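You operate a simulated robot arm through the tools that you are given. There is no shell and no other tool. Be economical: measure what you need, move in short steps, check, and stop when the job is done.

The job below is to be done with a simulated robot arm. You get a single attempt, and the scene is never put back.

JOB
Butt both film ends on the line, square up and clamp both bars.
Fine: orange side down first; push the edge guide to its pin before the green clamp.
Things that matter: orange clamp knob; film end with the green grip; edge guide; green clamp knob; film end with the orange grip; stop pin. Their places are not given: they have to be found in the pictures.

The check looks at the end state, three seconds after you hand in, the way a careful person would. Anything else that was tipped, shoved, dropped, spilled or broken makes it a failure.

ROBOT AND FRAMES
A 7-joint arm with a two-finger parallel gripper, fixed in place. Base frame: the origin is at the foot of the arm, x ahead of it, y to its left, z up; the work surface is at about z = 0.004. Units: m, degrees, N and s.
With the tool pointing down near the work surface it reaches from about 0.24 to 0.62 m from the base axis. Its first joint turns from -66.0 to 66.0 degrees. Payload 2.6 kg.
The tool frame sits at the grasp point between the pads (the TCP): z along the fingers, y along the line on which they close. The tips reach 0.03 m beyond it. The gripper opens to 0.094 m. The fingers are 0.028 m wide and 0.01 m thick; the gripper's body (0.05 by 0.096 m) begins 0.055 m behind the TCP.
Orientation is told as [roll, pitch, yaw] about the base's x, y, z axes, in that order, counted from this pose: with the fingers straight down and closing along the base's y, the tool's x points along the base's -x, its y along +y and its z along -z.

CONTROLS
- The arm moves only by the tool apply_moves. Its argument "rows" is a list that holds one entry, the list of rows, each a list of 7 numbers: the shift along the base's x, y, z in m, then the turn, a rotation vector about the base's x, y, z in degrees, then the closure, from 0 (fully open) to 1 (shut). In form: [[[x, y, z, rx, ry, rz, grip], ...]]. A call has 1 to 12 rows; each row is the pose to reach, as a shift and turn from the pose commanded when the call began. Rows are played at 5 a second. More than 0.05 m and 8.6 degrees between two rows, or a gripper value outside its range, and nothing of the call is played. Where a pose cannot be reached the arm comes as near as it can. A force on the tool above 40 N (or 10 N above the force at the start of the call, whichever is more), or a blocked arm, ends the call early, and 0.2 s more pass. Each finger travels about 0.072 m/s and halts on what it meets, pressing with about 40 N; the grip force reading is that of the motor and also rises with nothing between the fingers. The clock runs only during rows and for 0.2 s after the last one: add rows that repeat a pose to give the fingers time. It gives the time, the measured TCP pose, the force on the tool (base axes), the opening and the grip force at its end, in the units of the frame above (readings bear some noise).
- Cameras (640 x 400 px; columns grow to the right, rows downward): "scene" is fixed at [0.0103, 0.414, 0.5711]; the picture's right is [-0.94, -0.33, 0.00], its down [-0.17, 0.48, -0.86] and it looks along [0.29, -0.81, -0.51] (base axes); focal length 312 px, centre (320, 200). "wrist" rides on the gripper at [-0.037, 0, -0.058] in the tool frame; the picture's right is [0.00, -1.00, 0.00], its down [0.97, 0.00, -0.24] and it looks along [0.24, 0.00, 0.97] (tool axes); focal length 218 px, centre (320, 200).
- snapshot(camera): a new picture of that camera. The clock stands still meanwhile.
- pixel_to_xyz(camera, pixels): for up to 12 pixels [column, row] of the newest picture of that camera ("zoom" is the newest enlarged one), the place [x, y, z] in the base frame of the surface seen there, good to about 0.002 m. The clock stands still meanwhile.
- inspect(camera, box): a new picture of the part [left, top, right, bottom] of that camera's present view, enlarged. The clock stands still meanwhile.
- job_done(): hands the job in; it is judged then, once.

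Work in short steps. Measure before you move; look again where a grasp or a placing could have gone wrong, and mend it. You have 80 turns and 38 pictures in all, those below and enlarged ones among them. Open the gripper and draw the arm clear of the work before you hand the job in, unless the task says otherwise; then end with one line.

The tools are called as a command line: name --argument value ..., lists and objects as JSON in quotes. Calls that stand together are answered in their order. apply_moves: Moves the arm, as the interface text tells. Its arguments: {"type":"object","properties":{"rows":{"type":"array","items":{"type":"array","items":{"type":"array","items":{"type":"number"}}}}},"required":["rows"]} The other tools are called the same way: snapshot (camera) takes a picture; pixel_to_xyz (camera, pixels) gives the place of the surface under pixels of a picture; inspect (camera, box) takes an enlarged picture of a part of a camera's view; job_done () hands the job in.

At the start:

```text
clock: 0.0
tcp_pos: [0.3414, -0.1177, 0.3923]
tcp_rot: [0.0, 0.0, -0.1]
contact_force: [0.0, -1.2, 0.7]
gripper_width: 0.0938
gripper_force: 0.1
```

scene: 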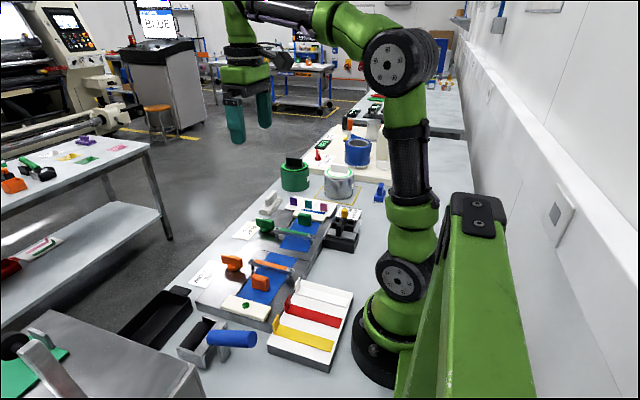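
wrist: 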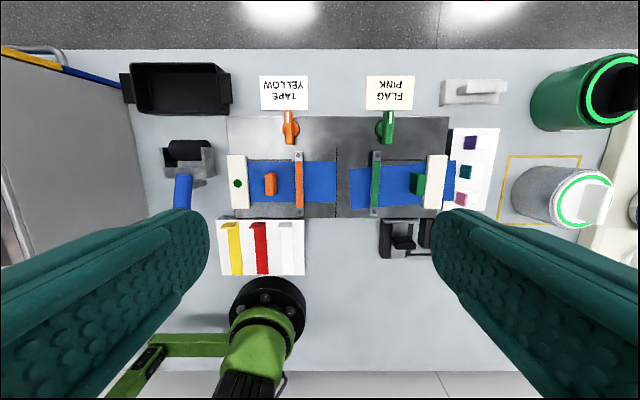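

The wrist view shows the splice table around columns 220-460, rows 110-220. I enlarge it for detail.

inspect --camera "wrist" --box '[210, 70, 470, 232]'

inspect --camera "scene" --box '[180, 180, 370, 340]'

```text
2.46 times, centred on (340, 151) of wrist
```

zoom: 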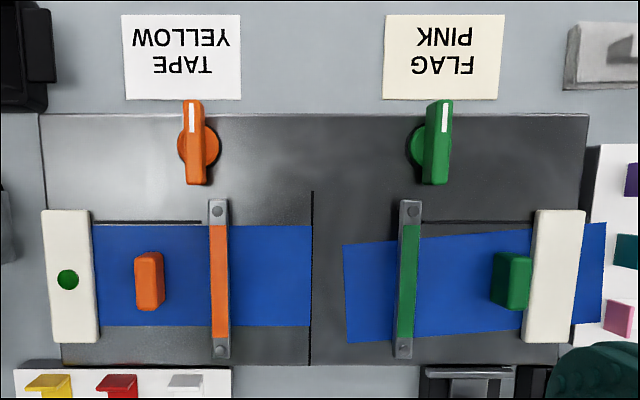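

```text
2.50 times, centred on (275, 260) of scene
```

zoom: 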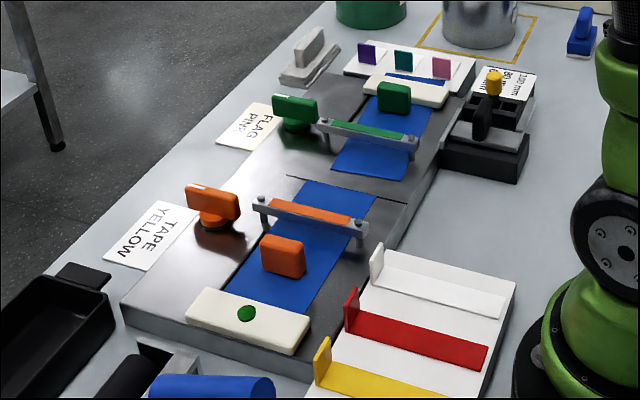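

Now I measure key points in the wrist picture: knobs, grips, line, white bars, film corners.

pixel_to_xyz --camera "wrist" --pixels '[[289, 128], [387, 128], [270, 184], [418, 184], [337, 160], [337, 214], [237, 184], [436, 184], [298, 180], [376, 180], [350, 170], [351, 208]]'

apply_moves --rows '[[[0.03, -0.03, -0.03, 0, 0, 0, 0], [0.05, -0.05, -0.06, 0, 0, 0, 0], [0.05, -0.05, -0.09, 0, 0, 0, 0], [0.05, -0.05, -0.12, 0, 0, 0, 0], [0.05, -0.05, -0.12, 0, 0, 0, 0]]]'

snapshot --camera "wrist"

```text
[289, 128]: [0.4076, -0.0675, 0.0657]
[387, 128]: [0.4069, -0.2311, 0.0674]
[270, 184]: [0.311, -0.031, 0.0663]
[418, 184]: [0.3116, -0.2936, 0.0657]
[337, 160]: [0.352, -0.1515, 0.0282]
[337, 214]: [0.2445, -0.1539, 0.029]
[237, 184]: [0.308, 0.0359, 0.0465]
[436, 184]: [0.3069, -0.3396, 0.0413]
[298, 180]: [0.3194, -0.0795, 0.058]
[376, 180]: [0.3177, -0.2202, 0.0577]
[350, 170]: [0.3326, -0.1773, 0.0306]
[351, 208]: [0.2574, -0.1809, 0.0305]
```

```text
refused: row 1 steps farther than a row can; nothing moved
```

```text
33 pictures are left
```

wrist: 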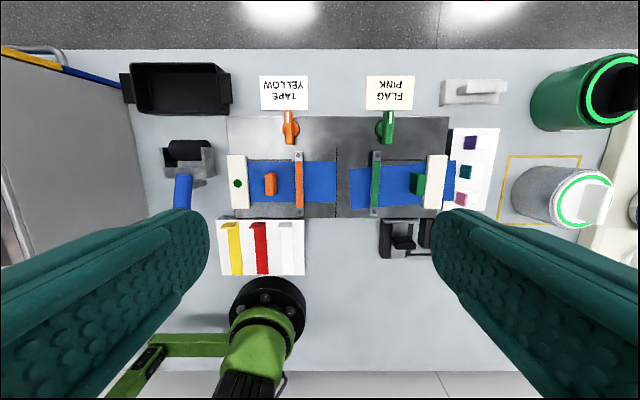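

The table top is at z≈0.029. Next I go closer over the green side for a better view.

apply_moves --rows '[[[-0.01, -0.02, -0.035, 0, 0, 0, 0], [-0.02, -0.04, -0.07, 0, 0, 0, 0], [-0.03, -0.06, -0.105, 0, 0, 0, 0], [-0.04, -0.08, -0.14, 0, 0, 0, 0], [-0.045, -0.1, -0.175, 0, 0, 0, 0], [-0.05, -0.12, -0.2, 0, 0, 0, 0], [-0.05, -0.12, -0.2, 0, 0, 0, 0]]]'

snapshot --camera "wrist"

```text
clock: 1.6
tcp_pos: [0.2903, -0.2378, 0.1925]
tcp_rot: [0.0, 0.0, -0.1]
contact_force: [-0.6, -0.1, -0.1]
gripper_width: 0.0938
gripper_force: 0.0
```

```text
32 pictures are left
```

wrist: 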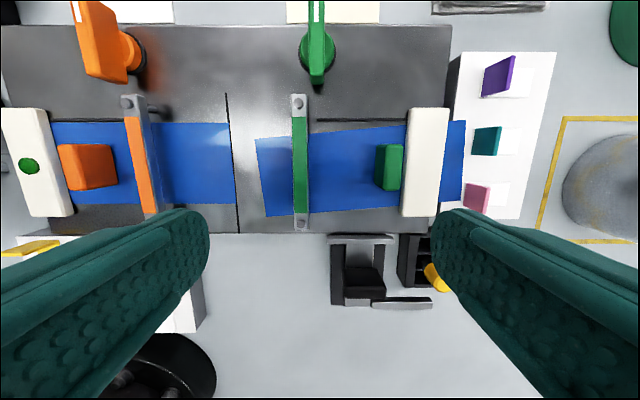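

The green film is tilted and passes under a white bar at (425,160); I need the edge guide and pin, so I enlarge.

inspect --camera "wrist" --box '[220, 80, 480, 242]'

inspect --camera "wrist" --box '[0, 0, 260, 240]'

inspect --camera "scene" --box '[255, 185, 365, 260]'

```text
2.46 times, centred on (350, 161) of wrist
```

zoom: 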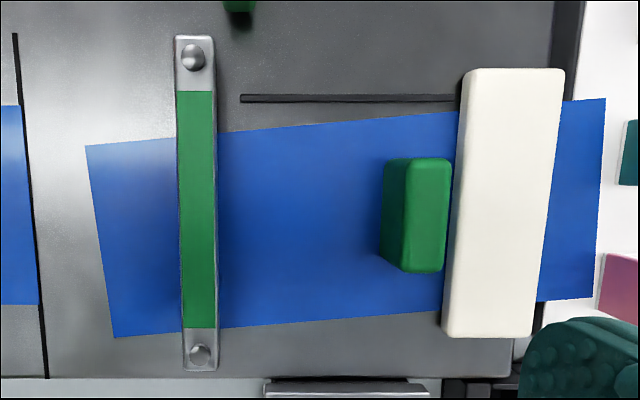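

```text
1.67 times, centred on (130, 120) of wrist
```

zoom: 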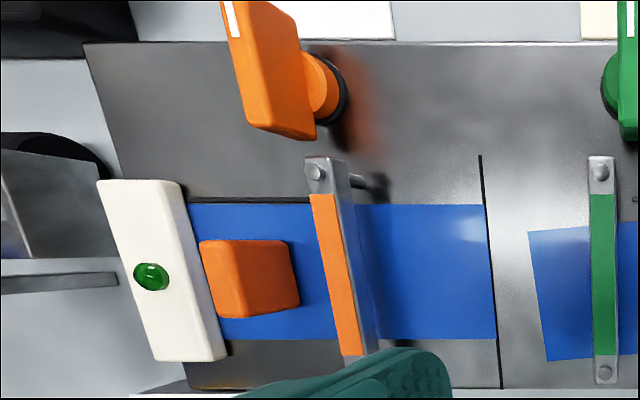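

```text
5.33 times, centred on (310, 222) of scene
```

zoom: 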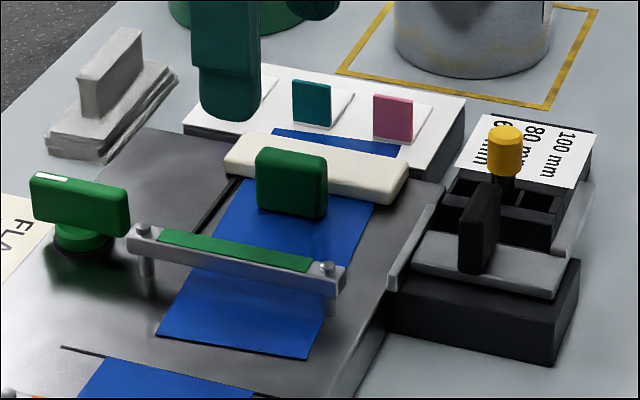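

A black slide with a black tab and a yellow pin with a mm scale sits at wrist (360-440, 235-305): likely the edge guide and stop pin. I enlarge and measure it.

inspect --camera "wrist" --box '[310, 215, 470, 315]'

pixel_to_xyz --camera "scene" --pixels '[[350, 211], [345, 230], [344, 237], [333, 229], [327, 238], [348, 218], [356, 217], [360, 211], [366, 212], [345, 213], [362, 235], [349, 245]]'

```text
4.00 times, centred on (390, 265) of wrist
```

zoom: 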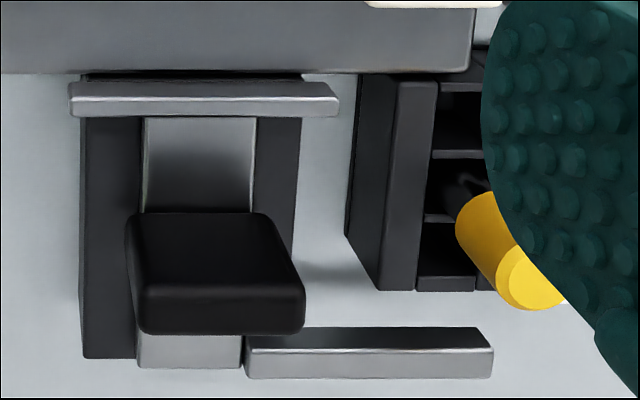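

```text
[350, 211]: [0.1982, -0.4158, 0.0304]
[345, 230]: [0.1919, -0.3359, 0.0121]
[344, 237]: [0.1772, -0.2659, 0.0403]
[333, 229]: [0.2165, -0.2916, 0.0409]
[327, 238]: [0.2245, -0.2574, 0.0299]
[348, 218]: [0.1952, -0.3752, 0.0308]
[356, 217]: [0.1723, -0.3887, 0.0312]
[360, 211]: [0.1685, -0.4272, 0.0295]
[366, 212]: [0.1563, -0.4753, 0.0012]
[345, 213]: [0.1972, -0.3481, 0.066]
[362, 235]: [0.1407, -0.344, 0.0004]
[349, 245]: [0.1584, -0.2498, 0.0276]
```

I move the camera directly above the guide and pin to understand the mechanism.

apply_moves --rows '[[[-0.03, -0.02, 0, 0, 0, 0, 0], [-0.06, -0.04, 0, 0, 0, 0, 0], [-0.09, -0.06, 0, 0, 0, 0, 0], [-0.12, -0.075, 0, 0, 0, 0, 0], [-0.12, -0.075, 0, 0, 0, 0, 0]]]'

inspect --camera "wrist" --box '[200, 40, 440, 190]'

snapshot --camera "wrist"

```text
clock: 2.8
tcp_pos: [0.1701, -0.3118, 0.1947]
tcp_rot: [-0.1, 0.0, 0.0]
contact_force: [0.4, -0.3, -0.1]
gripper_width: 0.0938
gripper_force: 0.0
```

```text
2.67 times, centred on (320, 115) of wrist
```

zoom: 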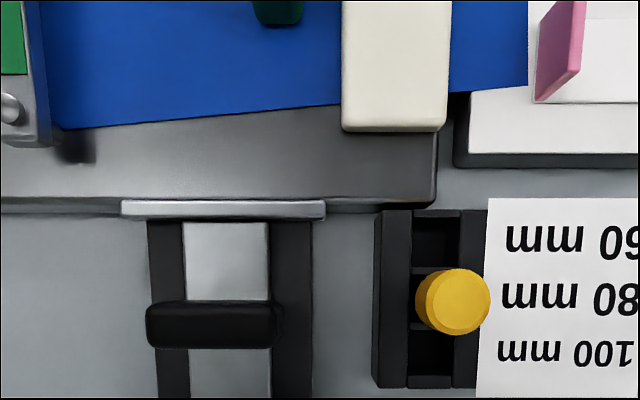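

```text
26 pictures are left
```

wrist: 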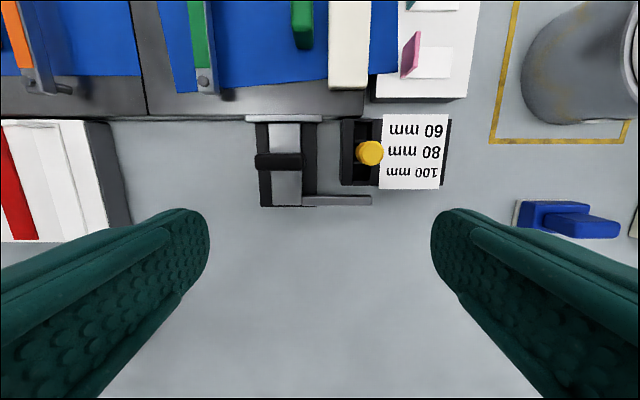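

The pin stands in the 80 mm slot; pushing the guide toward +x brings its side arm to the pin. Now I look from above the splice line to see both film ends.

apply_moves --rows '[[[0.02, 0.04, 0, 0, 0, 0, 0], [0.04, 0.08, 0, 0, 0, 0, 0], [0.06, 0.12, 0, 0, 0, 0, 0], [0.08, 0.16, -0.02, 0, 0, 0, 0], [0.085, 0.16, -0.065, 0, 0, 0, 0], [0.085, 0.16, -0.065, 0, 0, 0, 0]]]'

inspect --camera "wrist" --box '[220, 20, 420, 220]'

snapshot --camera "wrist"

```text
clock: 4.2
tcp_pos: [0.2555, -0.152, 0.127]
tcp_rot: [0.0, 0.0, 0.0]
contact_force: [-0.3, 0.7, 0.2]
gripper_width: 0.0941
gripper_force: 0.1
```

```text
2.00 times, centred on (320, 120) of wrist
```

zoom: 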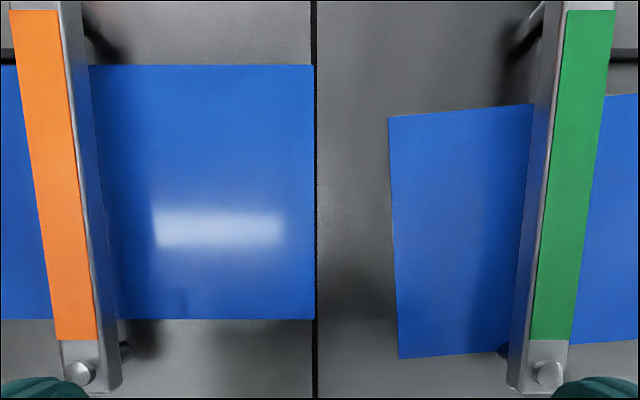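

```text
24 pictures are left
```

wrist: 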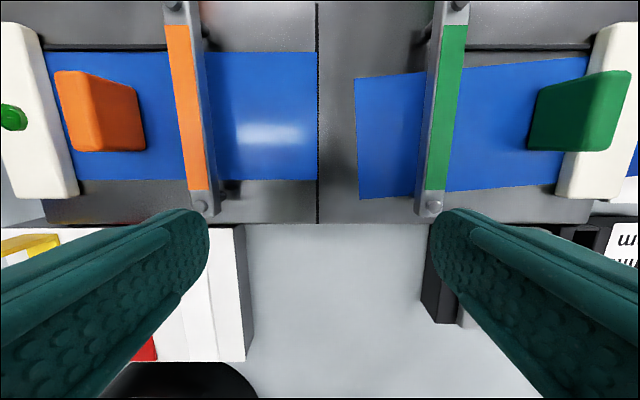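

I measure film corners, line, fences and grips from this closer view.

pixel_to_xyz --camera "wrist" --pixels '[[315, 55], [316, 175], [318, 30], [318, 205], [357, 79], [360, 197], [100, 47], [540, 47], [220, 54], [220, 177], [420, 74], [412, 193]]'

pixel_to_xyz --camera "wrist" --pixels '[[88, 84], [92, 138], [134, 98], [136, 148], [620, 76], [604, 146], [542, 92], [535, 146], [190, 100], [450, 100], [200, 205], [175, 6]]'

```text
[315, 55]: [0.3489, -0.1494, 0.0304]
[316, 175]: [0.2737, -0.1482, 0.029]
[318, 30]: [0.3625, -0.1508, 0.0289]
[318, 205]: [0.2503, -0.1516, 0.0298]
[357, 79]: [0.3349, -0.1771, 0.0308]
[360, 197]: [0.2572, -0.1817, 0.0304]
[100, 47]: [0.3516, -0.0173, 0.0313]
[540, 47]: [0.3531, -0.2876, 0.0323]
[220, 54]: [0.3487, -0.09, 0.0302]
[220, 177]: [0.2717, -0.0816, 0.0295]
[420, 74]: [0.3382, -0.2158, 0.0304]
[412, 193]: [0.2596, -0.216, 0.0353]
```

```text
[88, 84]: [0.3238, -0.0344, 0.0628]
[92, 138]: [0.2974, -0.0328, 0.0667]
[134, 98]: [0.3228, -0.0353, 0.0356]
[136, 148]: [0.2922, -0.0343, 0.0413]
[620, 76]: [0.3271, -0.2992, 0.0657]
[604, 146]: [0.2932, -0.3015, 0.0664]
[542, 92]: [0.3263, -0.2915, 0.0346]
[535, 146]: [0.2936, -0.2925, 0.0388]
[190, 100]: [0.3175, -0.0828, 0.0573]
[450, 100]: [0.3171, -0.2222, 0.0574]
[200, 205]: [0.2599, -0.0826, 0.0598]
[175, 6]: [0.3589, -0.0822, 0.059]
```

Orange film's end looks about 1 mm from the line; I zoom hard to judge.

inspect --camera "wrist" --box '[296, 40, 340, 68]'

inspect --camera "wrist" --box '[296, 160, 340, 188]'

```text
14.29 times, centred on (318, 54) of wrist
```

zoom: 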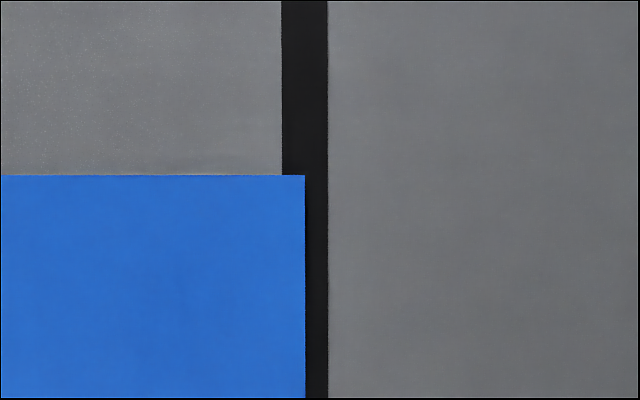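

```text
14.29 times, centred on (318, 174) of wrist
```

zoom: 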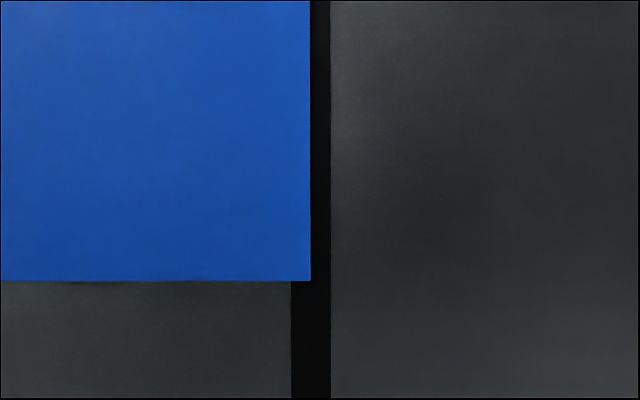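

Both ends of the orange film end exactly mid-line and square, so orange only needs clamping. I go over to look at the orange knob.

apply_moves --rows '[[[0.02, 0.02, 0.02, 0, 0, 0, 0], [0.05, 0.04, 0.03, 0, 0, 0, 0], [0.08, 0.06, 0.03, 0, 0, 0, 0], [0.11, 0.08, 0.03, 0, 0, 0, 0], [0.12, 0.085, 0.03, 0, 0, 0, 0], [0.12, 0.085, 0.03, 0, 0, 0, 0]]]'

snapshot --camera "wrist"

```text
clock: 5.6
tcp_pos: [0.3771, -0.0687, 0.1573]
tcp_rot: [0.0, 0.1, 0.0]
contact_force: [0.1, -0.4, -0.5]
gripper_width: 0.094
gripper_force: 0.0
```

```text
21 pictures are left
```

wrist: 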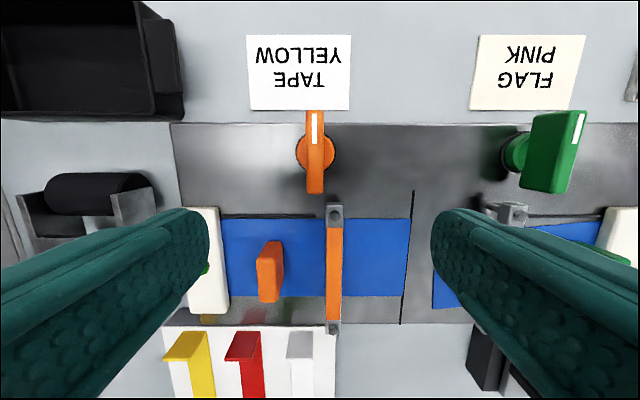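

The orange knob blade runs along x at column ≈314, rows 110-193. I measure its ends and base.

pixel_to_xyz --camera "wrist" --pixels '[[314, 114], [314, 150], [314, 188], [309, 150], [321, 150], [300, 150], [332, 150], [574, 116], [550, 188], [314, 170]]'

```text
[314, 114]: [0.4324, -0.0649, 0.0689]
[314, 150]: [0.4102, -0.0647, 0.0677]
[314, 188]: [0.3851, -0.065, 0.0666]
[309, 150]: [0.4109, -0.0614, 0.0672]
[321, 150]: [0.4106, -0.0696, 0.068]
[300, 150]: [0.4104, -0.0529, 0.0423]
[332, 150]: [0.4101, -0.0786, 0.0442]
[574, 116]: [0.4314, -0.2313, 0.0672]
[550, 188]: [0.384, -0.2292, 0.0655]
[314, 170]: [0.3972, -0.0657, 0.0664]
```

Knob centre is (0.408, -0.0655), blade top z 0.067. I descend astride it and close.

apply_moves --rows '[[[0.015, 0.002, 0, 0, 0, 0, 0], [0.031, 0.003, -0.02, 0, 0, 0, 0.3], [0.031, 0.003, -0.05, 0, 0, 0, 0.4], [0.031, 0.003, -0.078, 0, 0, 0, 0.5], [0.031, 0.003, -0.078, 0, 0, 0, 0.7], [0.031, 0.003, -0.078, 0, 0, 0, 0.9], [0.031, 0.003, -0.078, 0, 0, 0, 0.95], [0.031, 0.003, -0.078, 0, 0, 0, 0.95]]]'

```text
clock: 7.4
tcp_pos: [0.4065, -0.0655, 0.0807]
tcp_rot: [0.0, 0.0, 0.0]
contact_force: [1.8, 0.8, -7.9]
gripper_width: 0.0118
gripper_force: 45.0
```

The blade is held (0.0118 m). I turn clockwise gently to feel for resistance.

apply_moves --rows '[[[0, 0, 0, 0, 0, -6, 0.95], [0, 0, 0, 0, 0, -12, 0.95], [0, 0, 0, 0, 0, -18, 0.95], [0, 0, 0, 0, 0, -24, 0.95], [0, 0, 0, 0, 0, -24, 0.95]]]'

inspect --camera "scene" --box '[200, 210, 320, 300]'

```text
clock: 8.6
tcp_pos: [0.408, -0.0652, 0.0792]
tcp_rot: [-0.1, 0.0, -24.2]
contact_force: [14.2, -0.4, -7.8]
gripper_width: 0.0119
gripper_force: 44.9
```

```text
4.44 times, centred on (260, 255) of scene
```

zoom: 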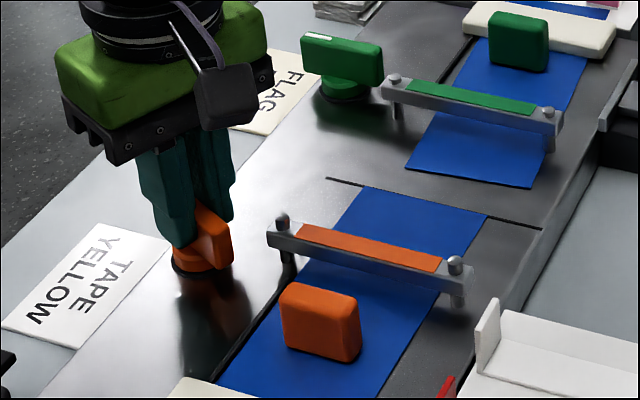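

The knob turns freely. I continue toward -90° and watch the force.

apply_moves --rows '[[[0.001, 0, 0, 0, 0, -8, 0.95], [0.001, 0, 0, 0, 0, -16, 0.95], [0.001, 0, 0, 0, 0, -24, 0.95], [0.001, 0, 0, 0, 0, -32, 0.95], [0.001, 0, 0, 0, 0, -32, 0.95]]]'

inspect --camera "scene" --box '[200, 210, 320, 300]'

```text
clock: 9.8
tcp_pos: [0.4092, -0.0652, 0.0792]
tcp_rot: [0.0, 0.1, -56.1]
contact_force: [-7.1, 3.9, 13.9]
gripper_width: 0.0118
gripper_force: 44.6
```

```text
4.44 times, centred on (260, 255) of scene
```

zoom: 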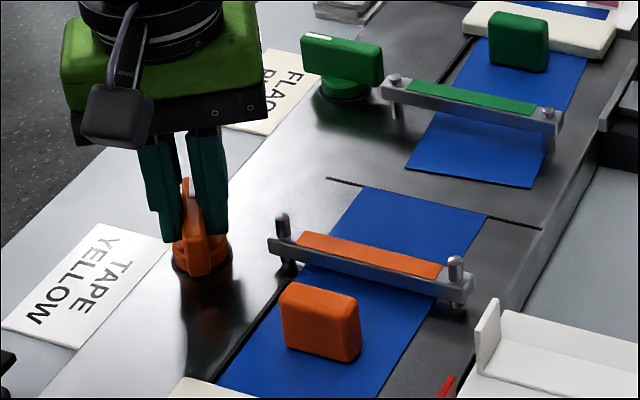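

The bar is coming down (pins now stick out above it), so clockwise is right. I continue to about -90°.

apply_moves --rows '[[[0, 0, 0, 0, 0, -7, 0.95], [0, 0, 0, 0, 0, -14, 0.95], [0, 0, 0, 0, 0, -21, 0.95], [0, 0, 0, 0, 0, -28, 0.95], [0, 0, 0, 0, 0, -34, 0.95], [0, 0, 0, 0, 0, -34, 0.95]]]'

inspect --camera "scene" --box '[200, 210, 320, 300]'

```text
clock: 11.2
tcp_pos: [0.4092, -0.0653, 0.0801]
tcp_rot: [0.1, 0.0, -90.1]
contact_force: [-16.1, 4.0, 24.1]
gripper_width: 0.0119
gripper_force: 44.6
```

```text
4.44 times, centred on (260, 255) of scene
```

zoom: 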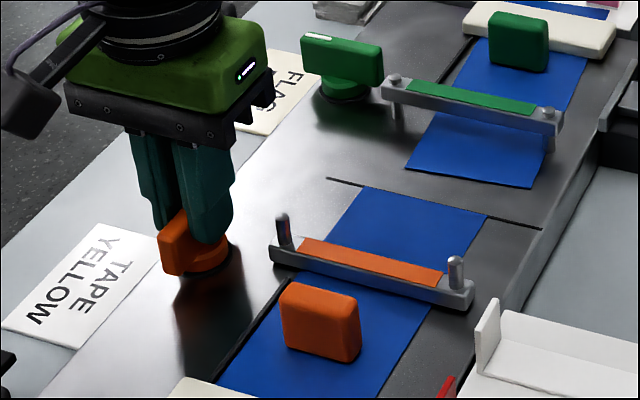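

The bar appears fully down. I release, rise, turn back upright and check knob and bar.

apply_moves --rows '[[[0, 0, 0, 0, 0, 0, 0.6], [0, 0, 0, 0, 0, 0, 0.4], [0, 0, 0.001, 0, 0, 0, 0.3], [0, 0, 0.03, 0, 0, 0, 0.3], [0, 0, 0.06, 0, 0, 0, 0.2], [0, 0, 0.08, 0, 0, 8, 0.1], [-0.005, 0, 0.08, 0, 0, 16, 0], [-0.01, 0, 0.08, 0, 0, 24, 0], [-0.015, 0, 0.08, 0, 0, 32, 0], [-0.02, 0, 0.08, 0, 0, 40, 0], [-0.03, 0, 0.08, 0, 0, 48, 0], [-0.03, 0, 0.08, 0, 0, 56, 0]]]'

apply_moves --rows '[[[0, 0, 0, 0, 0, 8, 0], [0, 0, 0, 0, 0, 16, 0], [0, 0, 0, 0, 0, 24, 0], [0, 0, 0, 0, 0, 32, 0], [0, 0, 0, 0, 0, 34, 0], [0, 0, 0, 0, 0, 34, 0]]]'

snapshot --camera "wrist"

```text
clock: 13.8
tcp_pos: [0.378, -0.0669, 0.16]
tcp_rot: [-0.1, 0.0, -33.9]
contact_force: [-0.5, -0.6, 0.5]
gripper_width: 0.0939
gripper_force: 0.0
```

```text
clock: 15.2
tcp_pos: [0.3778, -0.0645, 0.1596]
tcp_rot: [0.1, 0.0, 0.1]
contact_force: [-0.4, 0.5, 0.7]
gripper_width: 0.0942
gripper_force: 0.1
```

```text
17 pictures are left
```

wrist: 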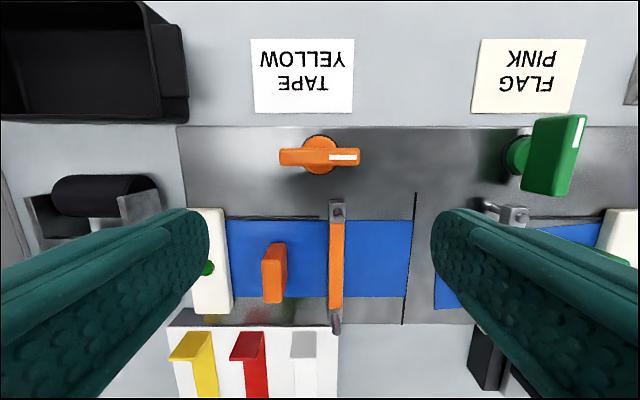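

Knob is at 90° with the bar down; I check bar height and film end.

pixel_to_xyz --camera "wrist" --pixels '[[336, 240], [336, 285], [282, 157], [356, 157], [408, 260], [350, 260]]'

inspect --camera "wrist" --box '[388, 186, 432, 214]'

```text
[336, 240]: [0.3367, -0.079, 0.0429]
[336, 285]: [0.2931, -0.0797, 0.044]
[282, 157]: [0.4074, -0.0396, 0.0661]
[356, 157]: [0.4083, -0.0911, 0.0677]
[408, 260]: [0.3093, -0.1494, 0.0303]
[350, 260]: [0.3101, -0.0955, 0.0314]
```

```text
14.29 times, centred on (410, 200) of wrist
```

zoom: 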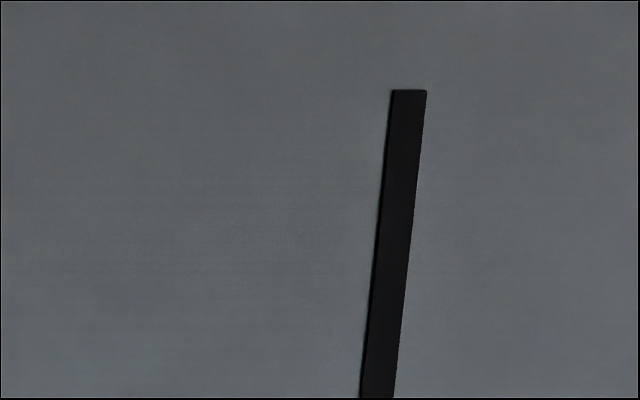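

Bar dropped 14 mm onto the film: orange is done. Now I go above the green grip to measure the film's angle.

apply_moves --rows '[[[-0.015, -0.04, 0, 0, 0, 0, 0], [-0.03, -0.08, 0, 0, 0, 0, 0], [-0.045, -0.12, 0, 0, 0, 0, 0], [-0.06, -0.16, 0, 0, 0, 0, 0], [-0.075, -0.195, -0.01, 0, 0, 0, 0], [-0.1, -0.205, -0.025, 0, 0, 0, 0], [-0.108, -0.205, -0.025, 0, 0, 0, 0], [-0.108, -0.205, -0.025, 0, 0, 0, 0]]]'

snapshot --camera "wrist"

```text
clock: 17.0
tcp_pos: [0.2682, -0.27, 0.134]
tcp_rot: [0.0, -0.1, 0.0]
contact_force: [-0.3, 0.4, 0.3]
gripper_width: 0.094
gripper_force: 0.0
```

```text
15 pictures are left
```

wrist: 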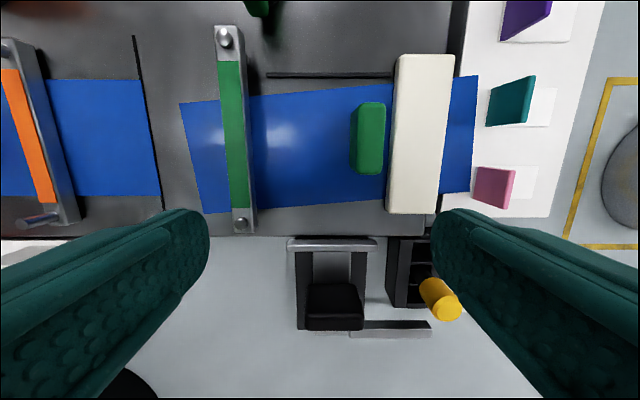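

I measure film edges at both ends, grip top corners and the guide geometry here.

pixel_to_xyz --camera "wrist" --pixels '[[183, 105], [204, 211], [380, 87], [476, 78], [468, 190], [255, 98], [364, 105], [384, 105], [361, 172], [381, 172], [262, 204], [380, 194]]'

pixel_to_xyz --camera "wrist" --pixels '[[292, 243], [374, 243], [330, 240], [330, 270], [310, 288], [355, 288], [330, 294], [425, 326], [370, 326], [430, 283], [445, 300], [395, 134]]'

inspect --camera "wrist" --box '[345, 90, 409, 130]'

```text
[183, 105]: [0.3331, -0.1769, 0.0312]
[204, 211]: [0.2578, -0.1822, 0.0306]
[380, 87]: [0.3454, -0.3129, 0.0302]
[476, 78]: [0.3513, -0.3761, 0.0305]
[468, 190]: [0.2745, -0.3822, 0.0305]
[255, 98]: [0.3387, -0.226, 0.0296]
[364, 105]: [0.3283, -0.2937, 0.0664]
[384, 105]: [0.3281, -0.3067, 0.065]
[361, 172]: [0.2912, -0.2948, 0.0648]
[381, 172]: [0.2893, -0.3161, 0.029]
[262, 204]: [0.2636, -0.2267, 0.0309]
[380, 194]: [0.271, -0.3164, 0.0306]
```

```text
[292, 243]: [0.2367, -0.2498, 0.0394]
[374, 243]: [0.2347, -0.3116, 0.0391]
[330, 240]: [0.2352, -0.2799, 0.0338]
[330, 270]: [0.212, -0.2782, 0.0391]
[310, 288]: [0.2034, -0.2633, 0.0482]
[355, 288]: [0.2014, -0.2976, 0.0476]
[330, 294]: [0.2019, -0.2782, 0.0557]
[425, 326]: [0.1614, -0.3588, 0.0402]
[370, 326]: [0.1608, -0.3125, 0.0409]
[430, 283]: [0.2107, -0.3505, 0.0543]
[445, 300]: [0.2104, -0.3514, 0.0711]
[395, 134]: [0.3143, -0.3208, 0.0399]
```

```text
10.00 times, centred on (377, 110) of wrist
```

zoom: 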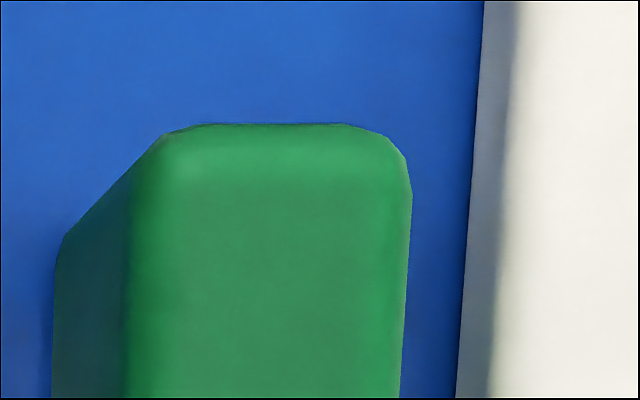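

The film is tilted about 5° and its end needs about 28 mm of +y travel; the grip centre is ≈(0.3095, -0.301). I descend on the grip with the gripper yawed +5° and close.

apply_moves --rows '[[[0.02, -0.015, 0, 0, 0, 2.5, 0.2], [0.041, -0.031, 0, 0, 0, 5, 0.45], [0.041, -0.031, -0.03, 0, 0, 5, 0.45], [0.041, -0.031, -0.057, 0, 0, 5, 0.45], [0.041, -0.031, -0.057, 0, 0, 5, 0.45], [0.041, -0.031, -0.057, 0, 0, 5, 0.7], [0.041, -0.031, -0.057, 0, 0, 5, 0.9], [0.041, -0.031, -0.057, 0, 0, 5, 0.9], [0.041, -0.031, -0.057, 0, 0, 5, 0.9]]]'

```text
clock: 19.0
tcp_pos: [0.3114, -0.301, 0.0789]
tcp_rot: [0.1, 0.0, 4.7]
contact_force: [1.7, -0.3, -6.1]
gripper_width: 0.0177
gripper_force: 45.7
```

Grip held (17.7 mm). I rotate square first, then slide +y by 25 mm.

apply_moves --rows '[[[0, 0.002, 0, 0, 0, -2.5, 0.9], [0, 0.004, 0, 0, 0, -5, 0.9], [0, 0.01, 0, 0, 0, -5, 0.9], [0.001, 0.018, 0, 0, 0, -5, 0.9], [0.002, 0.024, 0, 0, 0, -5, 0.9], [0.002, 0.024, 0, 0, 0, -5, 0.9]]]'

snapshot --camera "wrist"

```text
clock: 20.4
tcp_pos: [0.3121, -0.2778, 0.0778]
tcp_rot: [0.0, 0.3, -0.2]
contact_force: [-19.2, -0.8, 1.1]
gripper_width: 0.0155
gripper_force: 45.3
```

```text
13 pictures are left
```

wrist: 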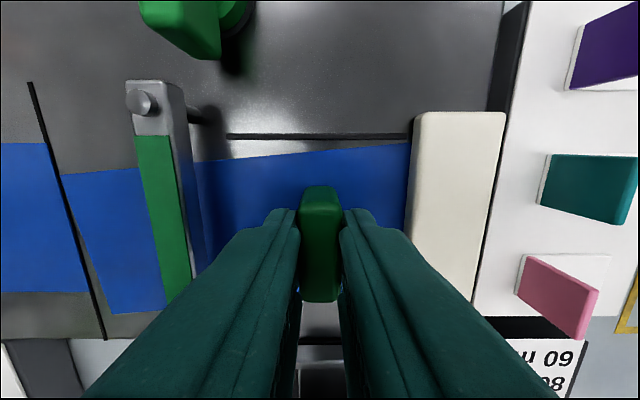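

The grip holds straight but the film itself stays skewed (edge from (62,175) to (405,145)); so the film pivots and the guide is what squares it. The top corner is ~1 mm short of the line; I relax my x offset, release, and go to the guide.

apply_moves --rows '[[[-0.001, 0, 0, 0, 0, 0, 0.9], [-0.002, 0, 0, 0, 0, 0, 0.9], [-0.002, 0, 0, 0, 0, 0, 0.8], [-0.002, 0, 0, 0, 0, 0, 0.65], [-0.002, 0, 0, 0, 0, 0, 0.55], [-0.002, 0, 0, 0, 0, 0, 0.55], [-0.002, 0, 0.03, 0, 0, 0, 0.55], [-0.002, 0, 0.06, 0, 0, 0, 0.55], [-0.03, 0, 0.07, 0, 0, 0, 0.3], [-0.045, 0, 0.07, 0, 0, 0, 0], [-0.045, 0, 0.07, 0, 0, 0, 0]]]'

snapshot --camera "wrist"

```text
clock: 22.8
tcp_pos: [0.2679, -0.2785, 0.1484]
tcp_rot: [0.0, 0.0, -0.1]
contact_force: [0.4, -0.2, -0.1]
gripper_width: 0.0939
gripper_force: 0.0
```

```text
12 pictures are left
```

wrist: 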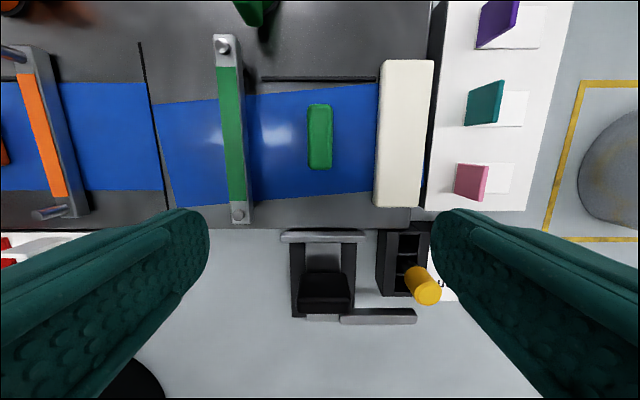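

Now the guide tab: I measure its top and faces, the arm and the pin.

pixel_to_xyz --camera "wrist" --pixels '[[325, 278], [325, 290], [325, 300], [325, 308], [302, 304], [350, 304], [325, 316], [380, 312], [412, 318], [408, 275], [425, 292], [325, 234]]'

inspect --camera "wrist" --box '[270, 220, 450, 330]'

```text
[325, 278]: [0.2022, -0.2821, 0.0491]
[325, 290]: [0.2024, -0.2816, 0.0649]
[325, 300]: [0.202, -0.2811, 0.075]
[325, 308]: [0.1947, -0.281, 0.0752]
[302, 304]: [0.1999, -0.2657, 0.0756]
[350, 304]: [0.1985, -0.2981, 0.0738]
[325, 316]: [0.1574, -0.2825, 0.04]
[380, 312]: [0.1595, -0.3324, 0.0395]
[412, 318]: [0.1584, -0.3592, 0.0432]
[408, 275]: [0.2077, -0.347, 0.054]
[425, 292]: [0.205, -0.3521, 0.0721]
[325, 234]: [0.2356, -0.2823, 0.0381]
```

```text
3.56 times, centred on (360, 275) of wrist
```

zoom: 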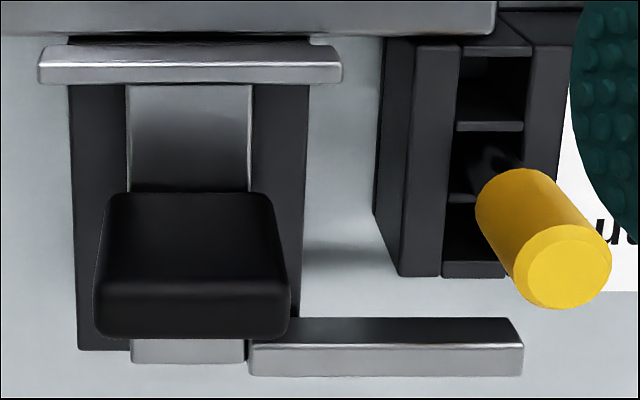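

Tab: x 0.190–0.203, y centre -0.2815, top 0.075; the arm at x≈0.16 would meet the pin at ≈0.20. I grasp the tab from its y sides.

apply_moves --rows '[[[-0.035, -0.002, 0, 0, 0, 0, 0.2], [-0.071, -0.003, 0, 0, 0, 0, 0.4], [-0.071, -0.003, -0.035, 0, 0, 0, 0.42], [-0.071, -0.003, -0.068, 0, 0, 0, 0.42], [-0.071, -0.003, -0.068, 0, 0, 0, 0.5], [-0.071, -0.003, -0.068, 0, 0, 0, 0.65], [-0.071, -0.003, -0.068, 0, 0, 0, 0.7], [-0.071, -0.003, -0.068, 0, 0, 0, 0.7]]]'

```text
clock: 24.6
tcp_pos: [0.198, -0.2814, 0.0796]
tcp_rot: [0.0, -0.1, 0.0]
contact_force: [0.4, -3.1, -8.5]
gripper_width: 0.0396
gripper_force: 44.9
```

Tab held. I push it +x in small steps until it meets the pin.

apply_moves --rows '[[[0.005, 0, 0, 0, 0, 0, 0.7], [0.01, 0, 0, 0, 0, 0, 0.7], [0.015, 0, 0, 0, 0, 0, 0.7], [0.02, 0, 0, 0, 0, 0, 0.7], [0.024, 0, 0, 0, 0, 0, 0.7], [0.024, 0, 0, 0, 0, 0, 0.7]]]'

inspect --camera "scene" --box '[280, 185, 390, 260]'

```text
clock: 26.0
tcp_pos: [0.2229, -0.2798, 0.0802]
tcp_rot: [0.0, 0.0, 0.0]
contact_force: [-0.7, -2.9, 0.7]
gripper_width: 0.0399
gripper_force: 45.0
```

```text
5.33 times, centred on (335, 222) of scene
```

zoom: 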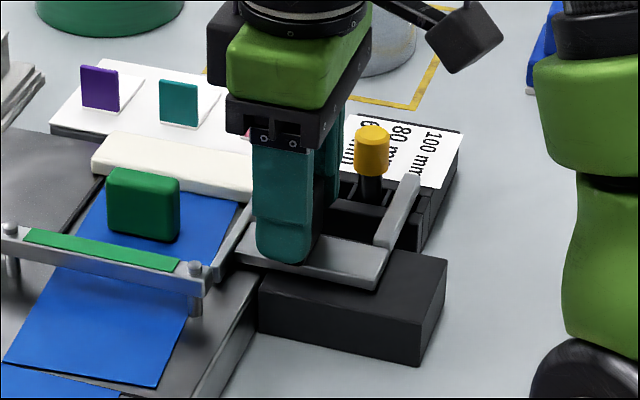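

The arm is close to the pin with no load yet; I continue in 1 mm steps.

apply_moves --rows '[[[0.001, 0, 0, 0, 0, 0, 0.7], [0.002, 0, 0, 0, 0, 0, 0.7], [0.003, 0, 0, 0, 0, 0, 0.7], [0.004, 0, 0, 0, 0, 0, 0.7], [0.005, 0, 0, 0, 0, 0, 0.7], [0.006, 0, 0, 0, 0, 0, 0.7]]]'

```text
clock: 27.4
tcp_pos: [0.2282, -0.2804, 0.0793]
tcp_rot: [0.0, 0.0, 0.0]
contact_force: [-0.9, 2.6, 12.6]
gripper_width: 0.0397
gripper_force: 45.3
```

apply_moves --rows '[[[0.001, 0, 0, 0, 0, 0, 0.7], [0.002, 0, 0, 0, 0, 0, 0.7], [0.003, 0, 0, 0, 0, 0, 0.7], [0.003, 0, 0, 0, 0, 0, 0.7]]]'

inspect --camera "scene" --box '[280, 185, 390, 260]'

```text
clock: 28.4
tcp_pos: [0.2318, -0.28, 0.0797]
tcp_rot: [0.0, -0.1, -0.1]
contact_force: [0.1, 5.7, 19.4]
gripper_width: 0.0399
gripper_force: 45.2
```

```text
5.33 times, centred on (335, 222) of scene
```

zoom: 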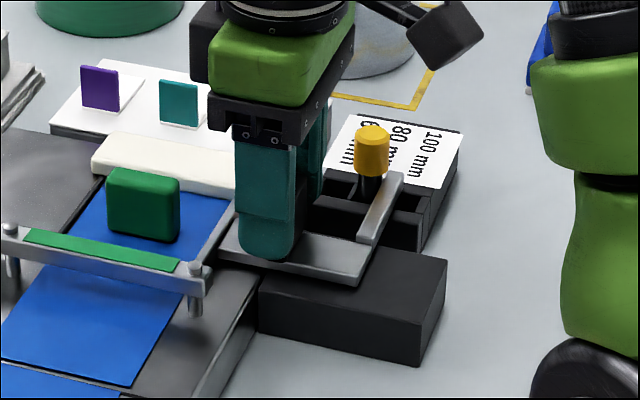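

The arm is practically at the pin and the film has swung nearly square. A few half-millimetre steps until the x force shows the stop.

apply_moves --rows '[[[0.0007, 0, -0.0005, 0, 0, 0, 0.7], [0.0014, 0, -0.0005, 0, 0, 0, 0.7], [0.002, 0, -0.0005, 0, 0, 0, 0.7], [0.002, 0, -0.0005, 0, 0, 0, 0.7]]]'

```text
clock: 29.4
tcp_pos: [0.2329, -0.2795, 0.0798]
tcp_rot: [0.0, 0.0, 0.0]
contact_force: [0.5, 10.3, 29.9]
gripper_width: 0.0397
gripper_force: 45.4
```

z load has built up (30 N) without x load; I release to unload and view the guide.

apply_moves --rows '[[[0, 0, 0, 0, 0, 0, 0.55], [0, 0, 0, 0, 0, 0, 0.45], [0, 0, 0, 0, 0, 0, 0.42], [0, 0, 0.04, 0, 0, 0, 0.42], [-0.02, 0, 0.07, 0, 0, 0, 0.2], [-0.05, 0, 0.09, 0, 0, 0, 0], [-0.06, 0, 0.1, 0, 0, 0, 0], [-0.06, 0, 0.1, 0, 0, 0, 0]]]'

snapshot --camera "wrist"

```text
clock: 31.2
tcp_pos: [0.1727, -0.2802, 0.1799]
tcp_rot: [0.0, 0.1, 0.0]
contact_force: [-0.2, -0.1, -0.1]
gripper_width: 0.094
gripper_force: 0.0
```

```text
8 pictures are left
```

wrist: 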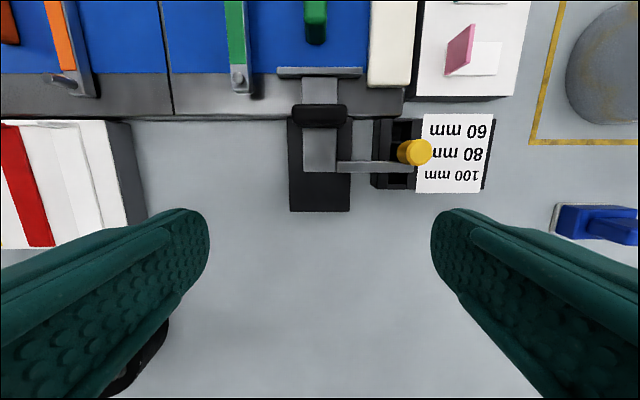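

The film looks square, guide's bar along its edge. I measure arm, pin and guide-to-film gap.

inspect --camera "wrist" --box '[270, 50, 450, 200]'

pixel_to_xyz --camera "wrist" --pixels '[[320, 67], [320, 71], [350, 68], [285, 69], [390, 163], [390, 169], [360, 164], [403, 150], [200, 71], [320, 110], [172, 70], [168, 90]]'

```text
2.67 times, centred on (360, 125) of wrist
```

zoom: 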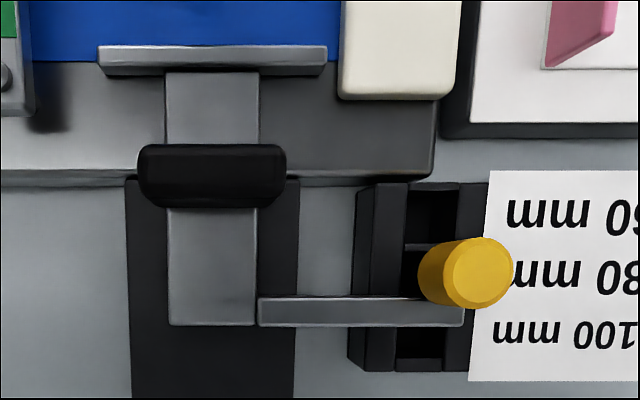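

```text
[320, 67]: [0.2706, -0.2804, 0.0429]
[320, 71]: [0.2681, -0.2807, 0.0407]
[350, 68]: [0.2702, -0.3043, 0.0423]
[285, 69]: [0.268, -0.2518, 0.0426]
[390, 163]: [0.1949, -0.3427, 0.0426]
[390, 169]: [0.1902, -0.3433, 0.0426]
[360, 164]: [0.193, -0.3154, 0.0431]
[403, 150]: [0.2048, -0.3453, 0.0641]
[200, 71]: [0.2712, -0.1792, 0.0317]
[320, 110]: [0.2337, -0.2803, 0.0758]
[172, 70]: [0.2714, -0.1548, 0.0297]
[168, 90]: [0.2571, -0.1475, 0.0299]
```

The arm front is at x≈0.1965 and the TCP never met x load, so it may be a hair short. I push from behind the tab with closed fingers to feel the stop.

apply_moves --rows '[[[0.01, 0, 0, 0, 0, 0, 0.4], [0.022, 0, -0.02, 0, 0, 0, 0.8], [0.022, 0, -0.05, 0, 0, 0, 1], [0.022, 0, -0.08, 0, 0, 0, 1], [0.022, 0, -0.099, 0, 0, 0, 1], [0.03, 0, -0.099, 0, 0, 0, 1], [0.035, 0, -0.099, 0, 0, 0, 1], [0.038, 0, -0.099, 0, 0, 0, 1], [0.039, 0, -0.099, 0, 0, 0, 1], [0.04, 0, -0.099, 0, 0, 0, 1], [0.04, 0, -0.099, 0, 0, 0, 1]]]'

```text
clock: 33.6
tcp_pos: [0.2122, -0.2802, 0.0803]
tcp_rot: [0.0, 0.1, 0.0]
contact_force: [-10.3, 2.4, -0.9]
gripper_width: 0.0
gripper_force: 33.2
```

Contact at 10 N. I push on in sub-millimetre steps to tell friction from the stop.

apply_moves --rows '[[[0.0005, 0, 0, 0, 0, 0, 1], [0.001, 0, 0, 0, 0, 0, 1], [0.0015, 0, 0, 0, 0, 0, 1], [0.0015, 0, 0, 0, 0, 0, 1]]]'

```text
clock: 34.6
tcp_pos: [0.2127, -0.2802, 0.0803]
tcp_rot: [0.1, 0.3, -0.1]
contact_force: [-29.6, 3.4, 10.5]
gripper_width: 0.0001
gripper_force: 32.9
```

Force climbed to 30 N with almost no motion: the guide is on its pin. I back off and look at the film end.

apply_moves --rows '[[[-0.005, 0, 0, 0, 0, 0, 1], [-0.015, 0, 0, 0, 0, 0, 1], [-0.015, 0, 0.04, 0, 0, 0, 0.7], [-0.015, 0, 0.08, 0, 0, 0, 0.3], [0.02, 0.03, 0.08, 0, 0, 0, 0], [0.04, 0.06, 0.065, 0, 0, 0, 0], [0.055, 0.07, 0.055, 0, 0, 0, 0], [0.055, 0.07, 0.055, 0, 0, 0, 0]]]'

inspect --camera "wrist" --box '[190, 20, 430, 220]'

```text
clock: 36.4
tcp_pos: [0.2683, -0.2118, 0.1347]
tcp_rot: [0.0, 0.1, 0.0]
contact_force: [-0.4, -1.0, 0.3]
gripper_width: 0.0938
gripper_force: 0.1
```

```text
2.00 times, centred on (310, 120) of wrist
```

zoom: 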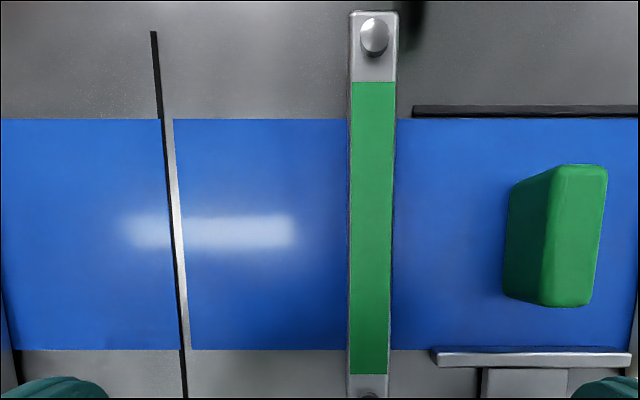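

The film is now square; a gap remains to the orange end. I measure it on the zoom.

pixel_to_xyz --camera "zoom" --pixels '[[158, 124], [177, 124], [176, 340], [193, 340], [585, 170], [550, 170], [570, 300], [540, 300]]'

inspect --camera "wrist" --box '[260, 110, 284, 125]'

```text
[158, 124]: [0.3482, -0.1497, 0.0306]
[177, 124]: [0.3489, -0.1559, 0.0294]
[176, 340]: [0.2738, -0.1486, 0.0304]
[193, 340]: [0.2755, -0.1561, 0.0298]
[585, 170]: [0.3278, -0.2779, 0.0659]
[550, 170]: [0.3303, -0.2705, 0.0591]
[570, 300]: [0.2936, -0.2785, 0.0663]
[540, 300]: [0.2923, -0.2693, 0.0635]
```

```text
16.00 times, centred on (272, 118) of wrist
```

zoom: 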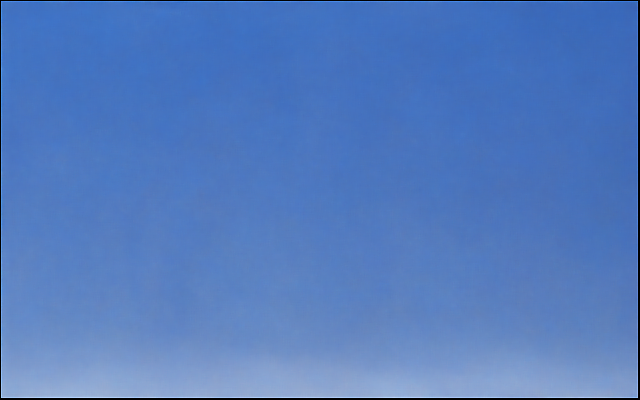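

Gap is ≈4.3 mm. I regrasp the green grip (y≈-0.278) and slide it +4 mm.

apply_moves --rows '[[[0.02, -0.033, 0, 0, 0, 0, 0.3], [0.042, -0.066, 0, 0, 0, 0, 0.5], [0.042, -0.066, -0.03, 0, 0, 0, 0.5], [0.042, -0.066, -0.057, 0, 0, 0, 0.5], [0.042, -0.066, -0.057, 0, 0, 0, 0.6], [0.042, -0.066, -0.057, 0, 0, 0, 0.75], [0.042, -0.066, -0.057, 0, 0, 0, 0.9], [0.042, -0.066, -0.057, 0, 0, 0, 0.9], [0.042, -0.066, -0.057, 0, 0, 0, 0.9]]]'

```text
clock: 38.4
tcp_pos: [0.3106, -0.2756, 0.0782]
tcp_rot: [0.0, 0.0, 0.1]
contact_force: [0.4, 0.4, -6.2]
gripper_width: 0.0152
gripper_force: 45.3
```

TCP reads y -0.2756, so the film may have shifted a bit already. I advance just 1.5 mm and look at the gap.

apply_moves --rows '[[[0, 0.0007, 0, 0, 0, 0, 0.9], [0, 0.0015, 0, 0, 0, 0, 0.9], [0, 0.0015, 0, 0, 0, 0, 0.9]]]'

inspect --camera "wrist" --box '[20, 130, 140, 205]'

```text
clock: 39.2
tcp_pos: [0.3109, -0.2732, 0.0791]
tcp_rot: [0.0, 0.2, 0.0]
contact_force: [-1.7, -0.9, -11.0]
gripper_width: 0.0152
gripper_force: 45.2
```

```text
5.33 times, centred on (80, 168) of wrist
```

zoom: 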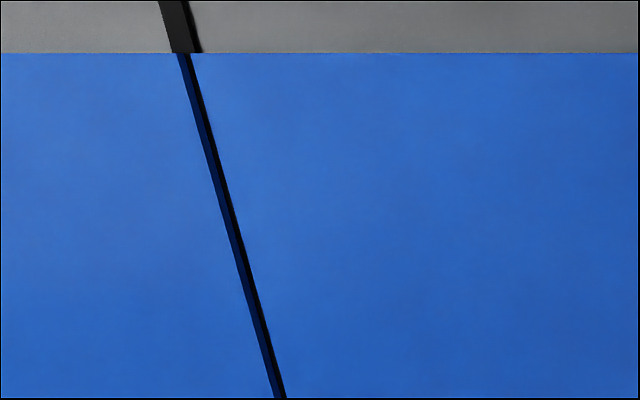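

Gap now ≈13 zoom px ≈1.2 mm and parallel. I advance 1.0 mm and look again.

apply_moves --rows '[[[0, 0.0005, 0, 0, 0, 0, 0.9], [0, 0.001, 0, 0, 0, 0, 0.9], [0, 0.001, 0, 0, 0, 0, 0.9]]]'

inspect --camera "wrist" --box '[20, 130, 140, 205]'

```text
clock: 40.0
tcp_pos: [0.3099, -0.2732, 0.0793]
tcp_rot: [0.1, 0.1, 0.0]
contact_force: [-0.6, 0.1, -13.4]
gripper_width: 0.0158
gripper_force: 44.9
```

```text
5.33 times, centred on (80, 168) of wrist
```

zoom: 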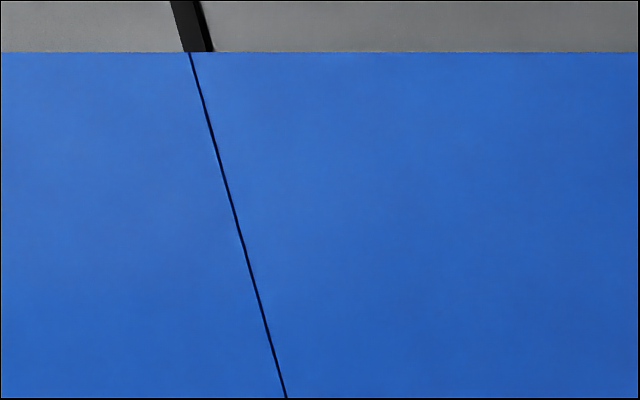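

Ends butt with a hairline gap (~0.2 mm). I release, rise and move to the green knob.

apply_moves --rows '[[[0, 0, 0, 0, 0, 0, 0.8], [0, 0, 0, 0, 0, 0, 0.65], [0, 0, 0, 0, 0, 0, 0.55], [0, 0, 0, 0, 0, 0, 0.55], [0, 0, 0.03, 0, 0, 0, 0.55], [0, 0, 0.06, 0, 0, 0, 0.5], [0.02, 0.02, 0.08, 0, 0, 0, 0.2], [0.05, 0.035, 0.08, 0, 0, 0, 0], [0.068, 0.042, 0.08, 0, 0, 0, 0], [0.068, 0.042, 0.08, 0, 0, 0, 0]]]'

snapshot --camera "wrist"

```text
clock: 42.2
tcp_pos: [0.3789, -0.231, 0.1588]
tcp_rot: [0.0, 0.0, 0.0]
contact_force: [0.4, -0.3, -0.6]
gripper_width: 0.0939
gripper_force: 0.1
```

```text
2 pictures are left
```

wrist: 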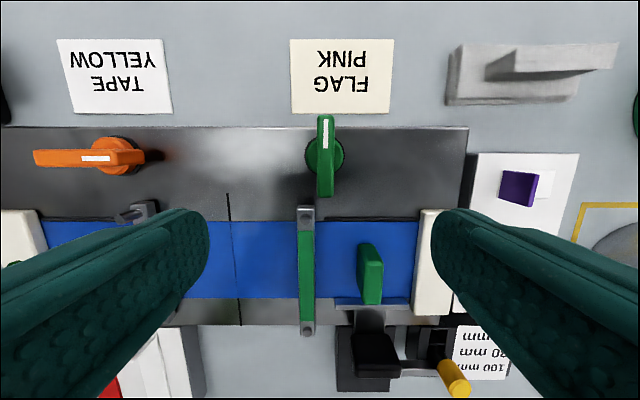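

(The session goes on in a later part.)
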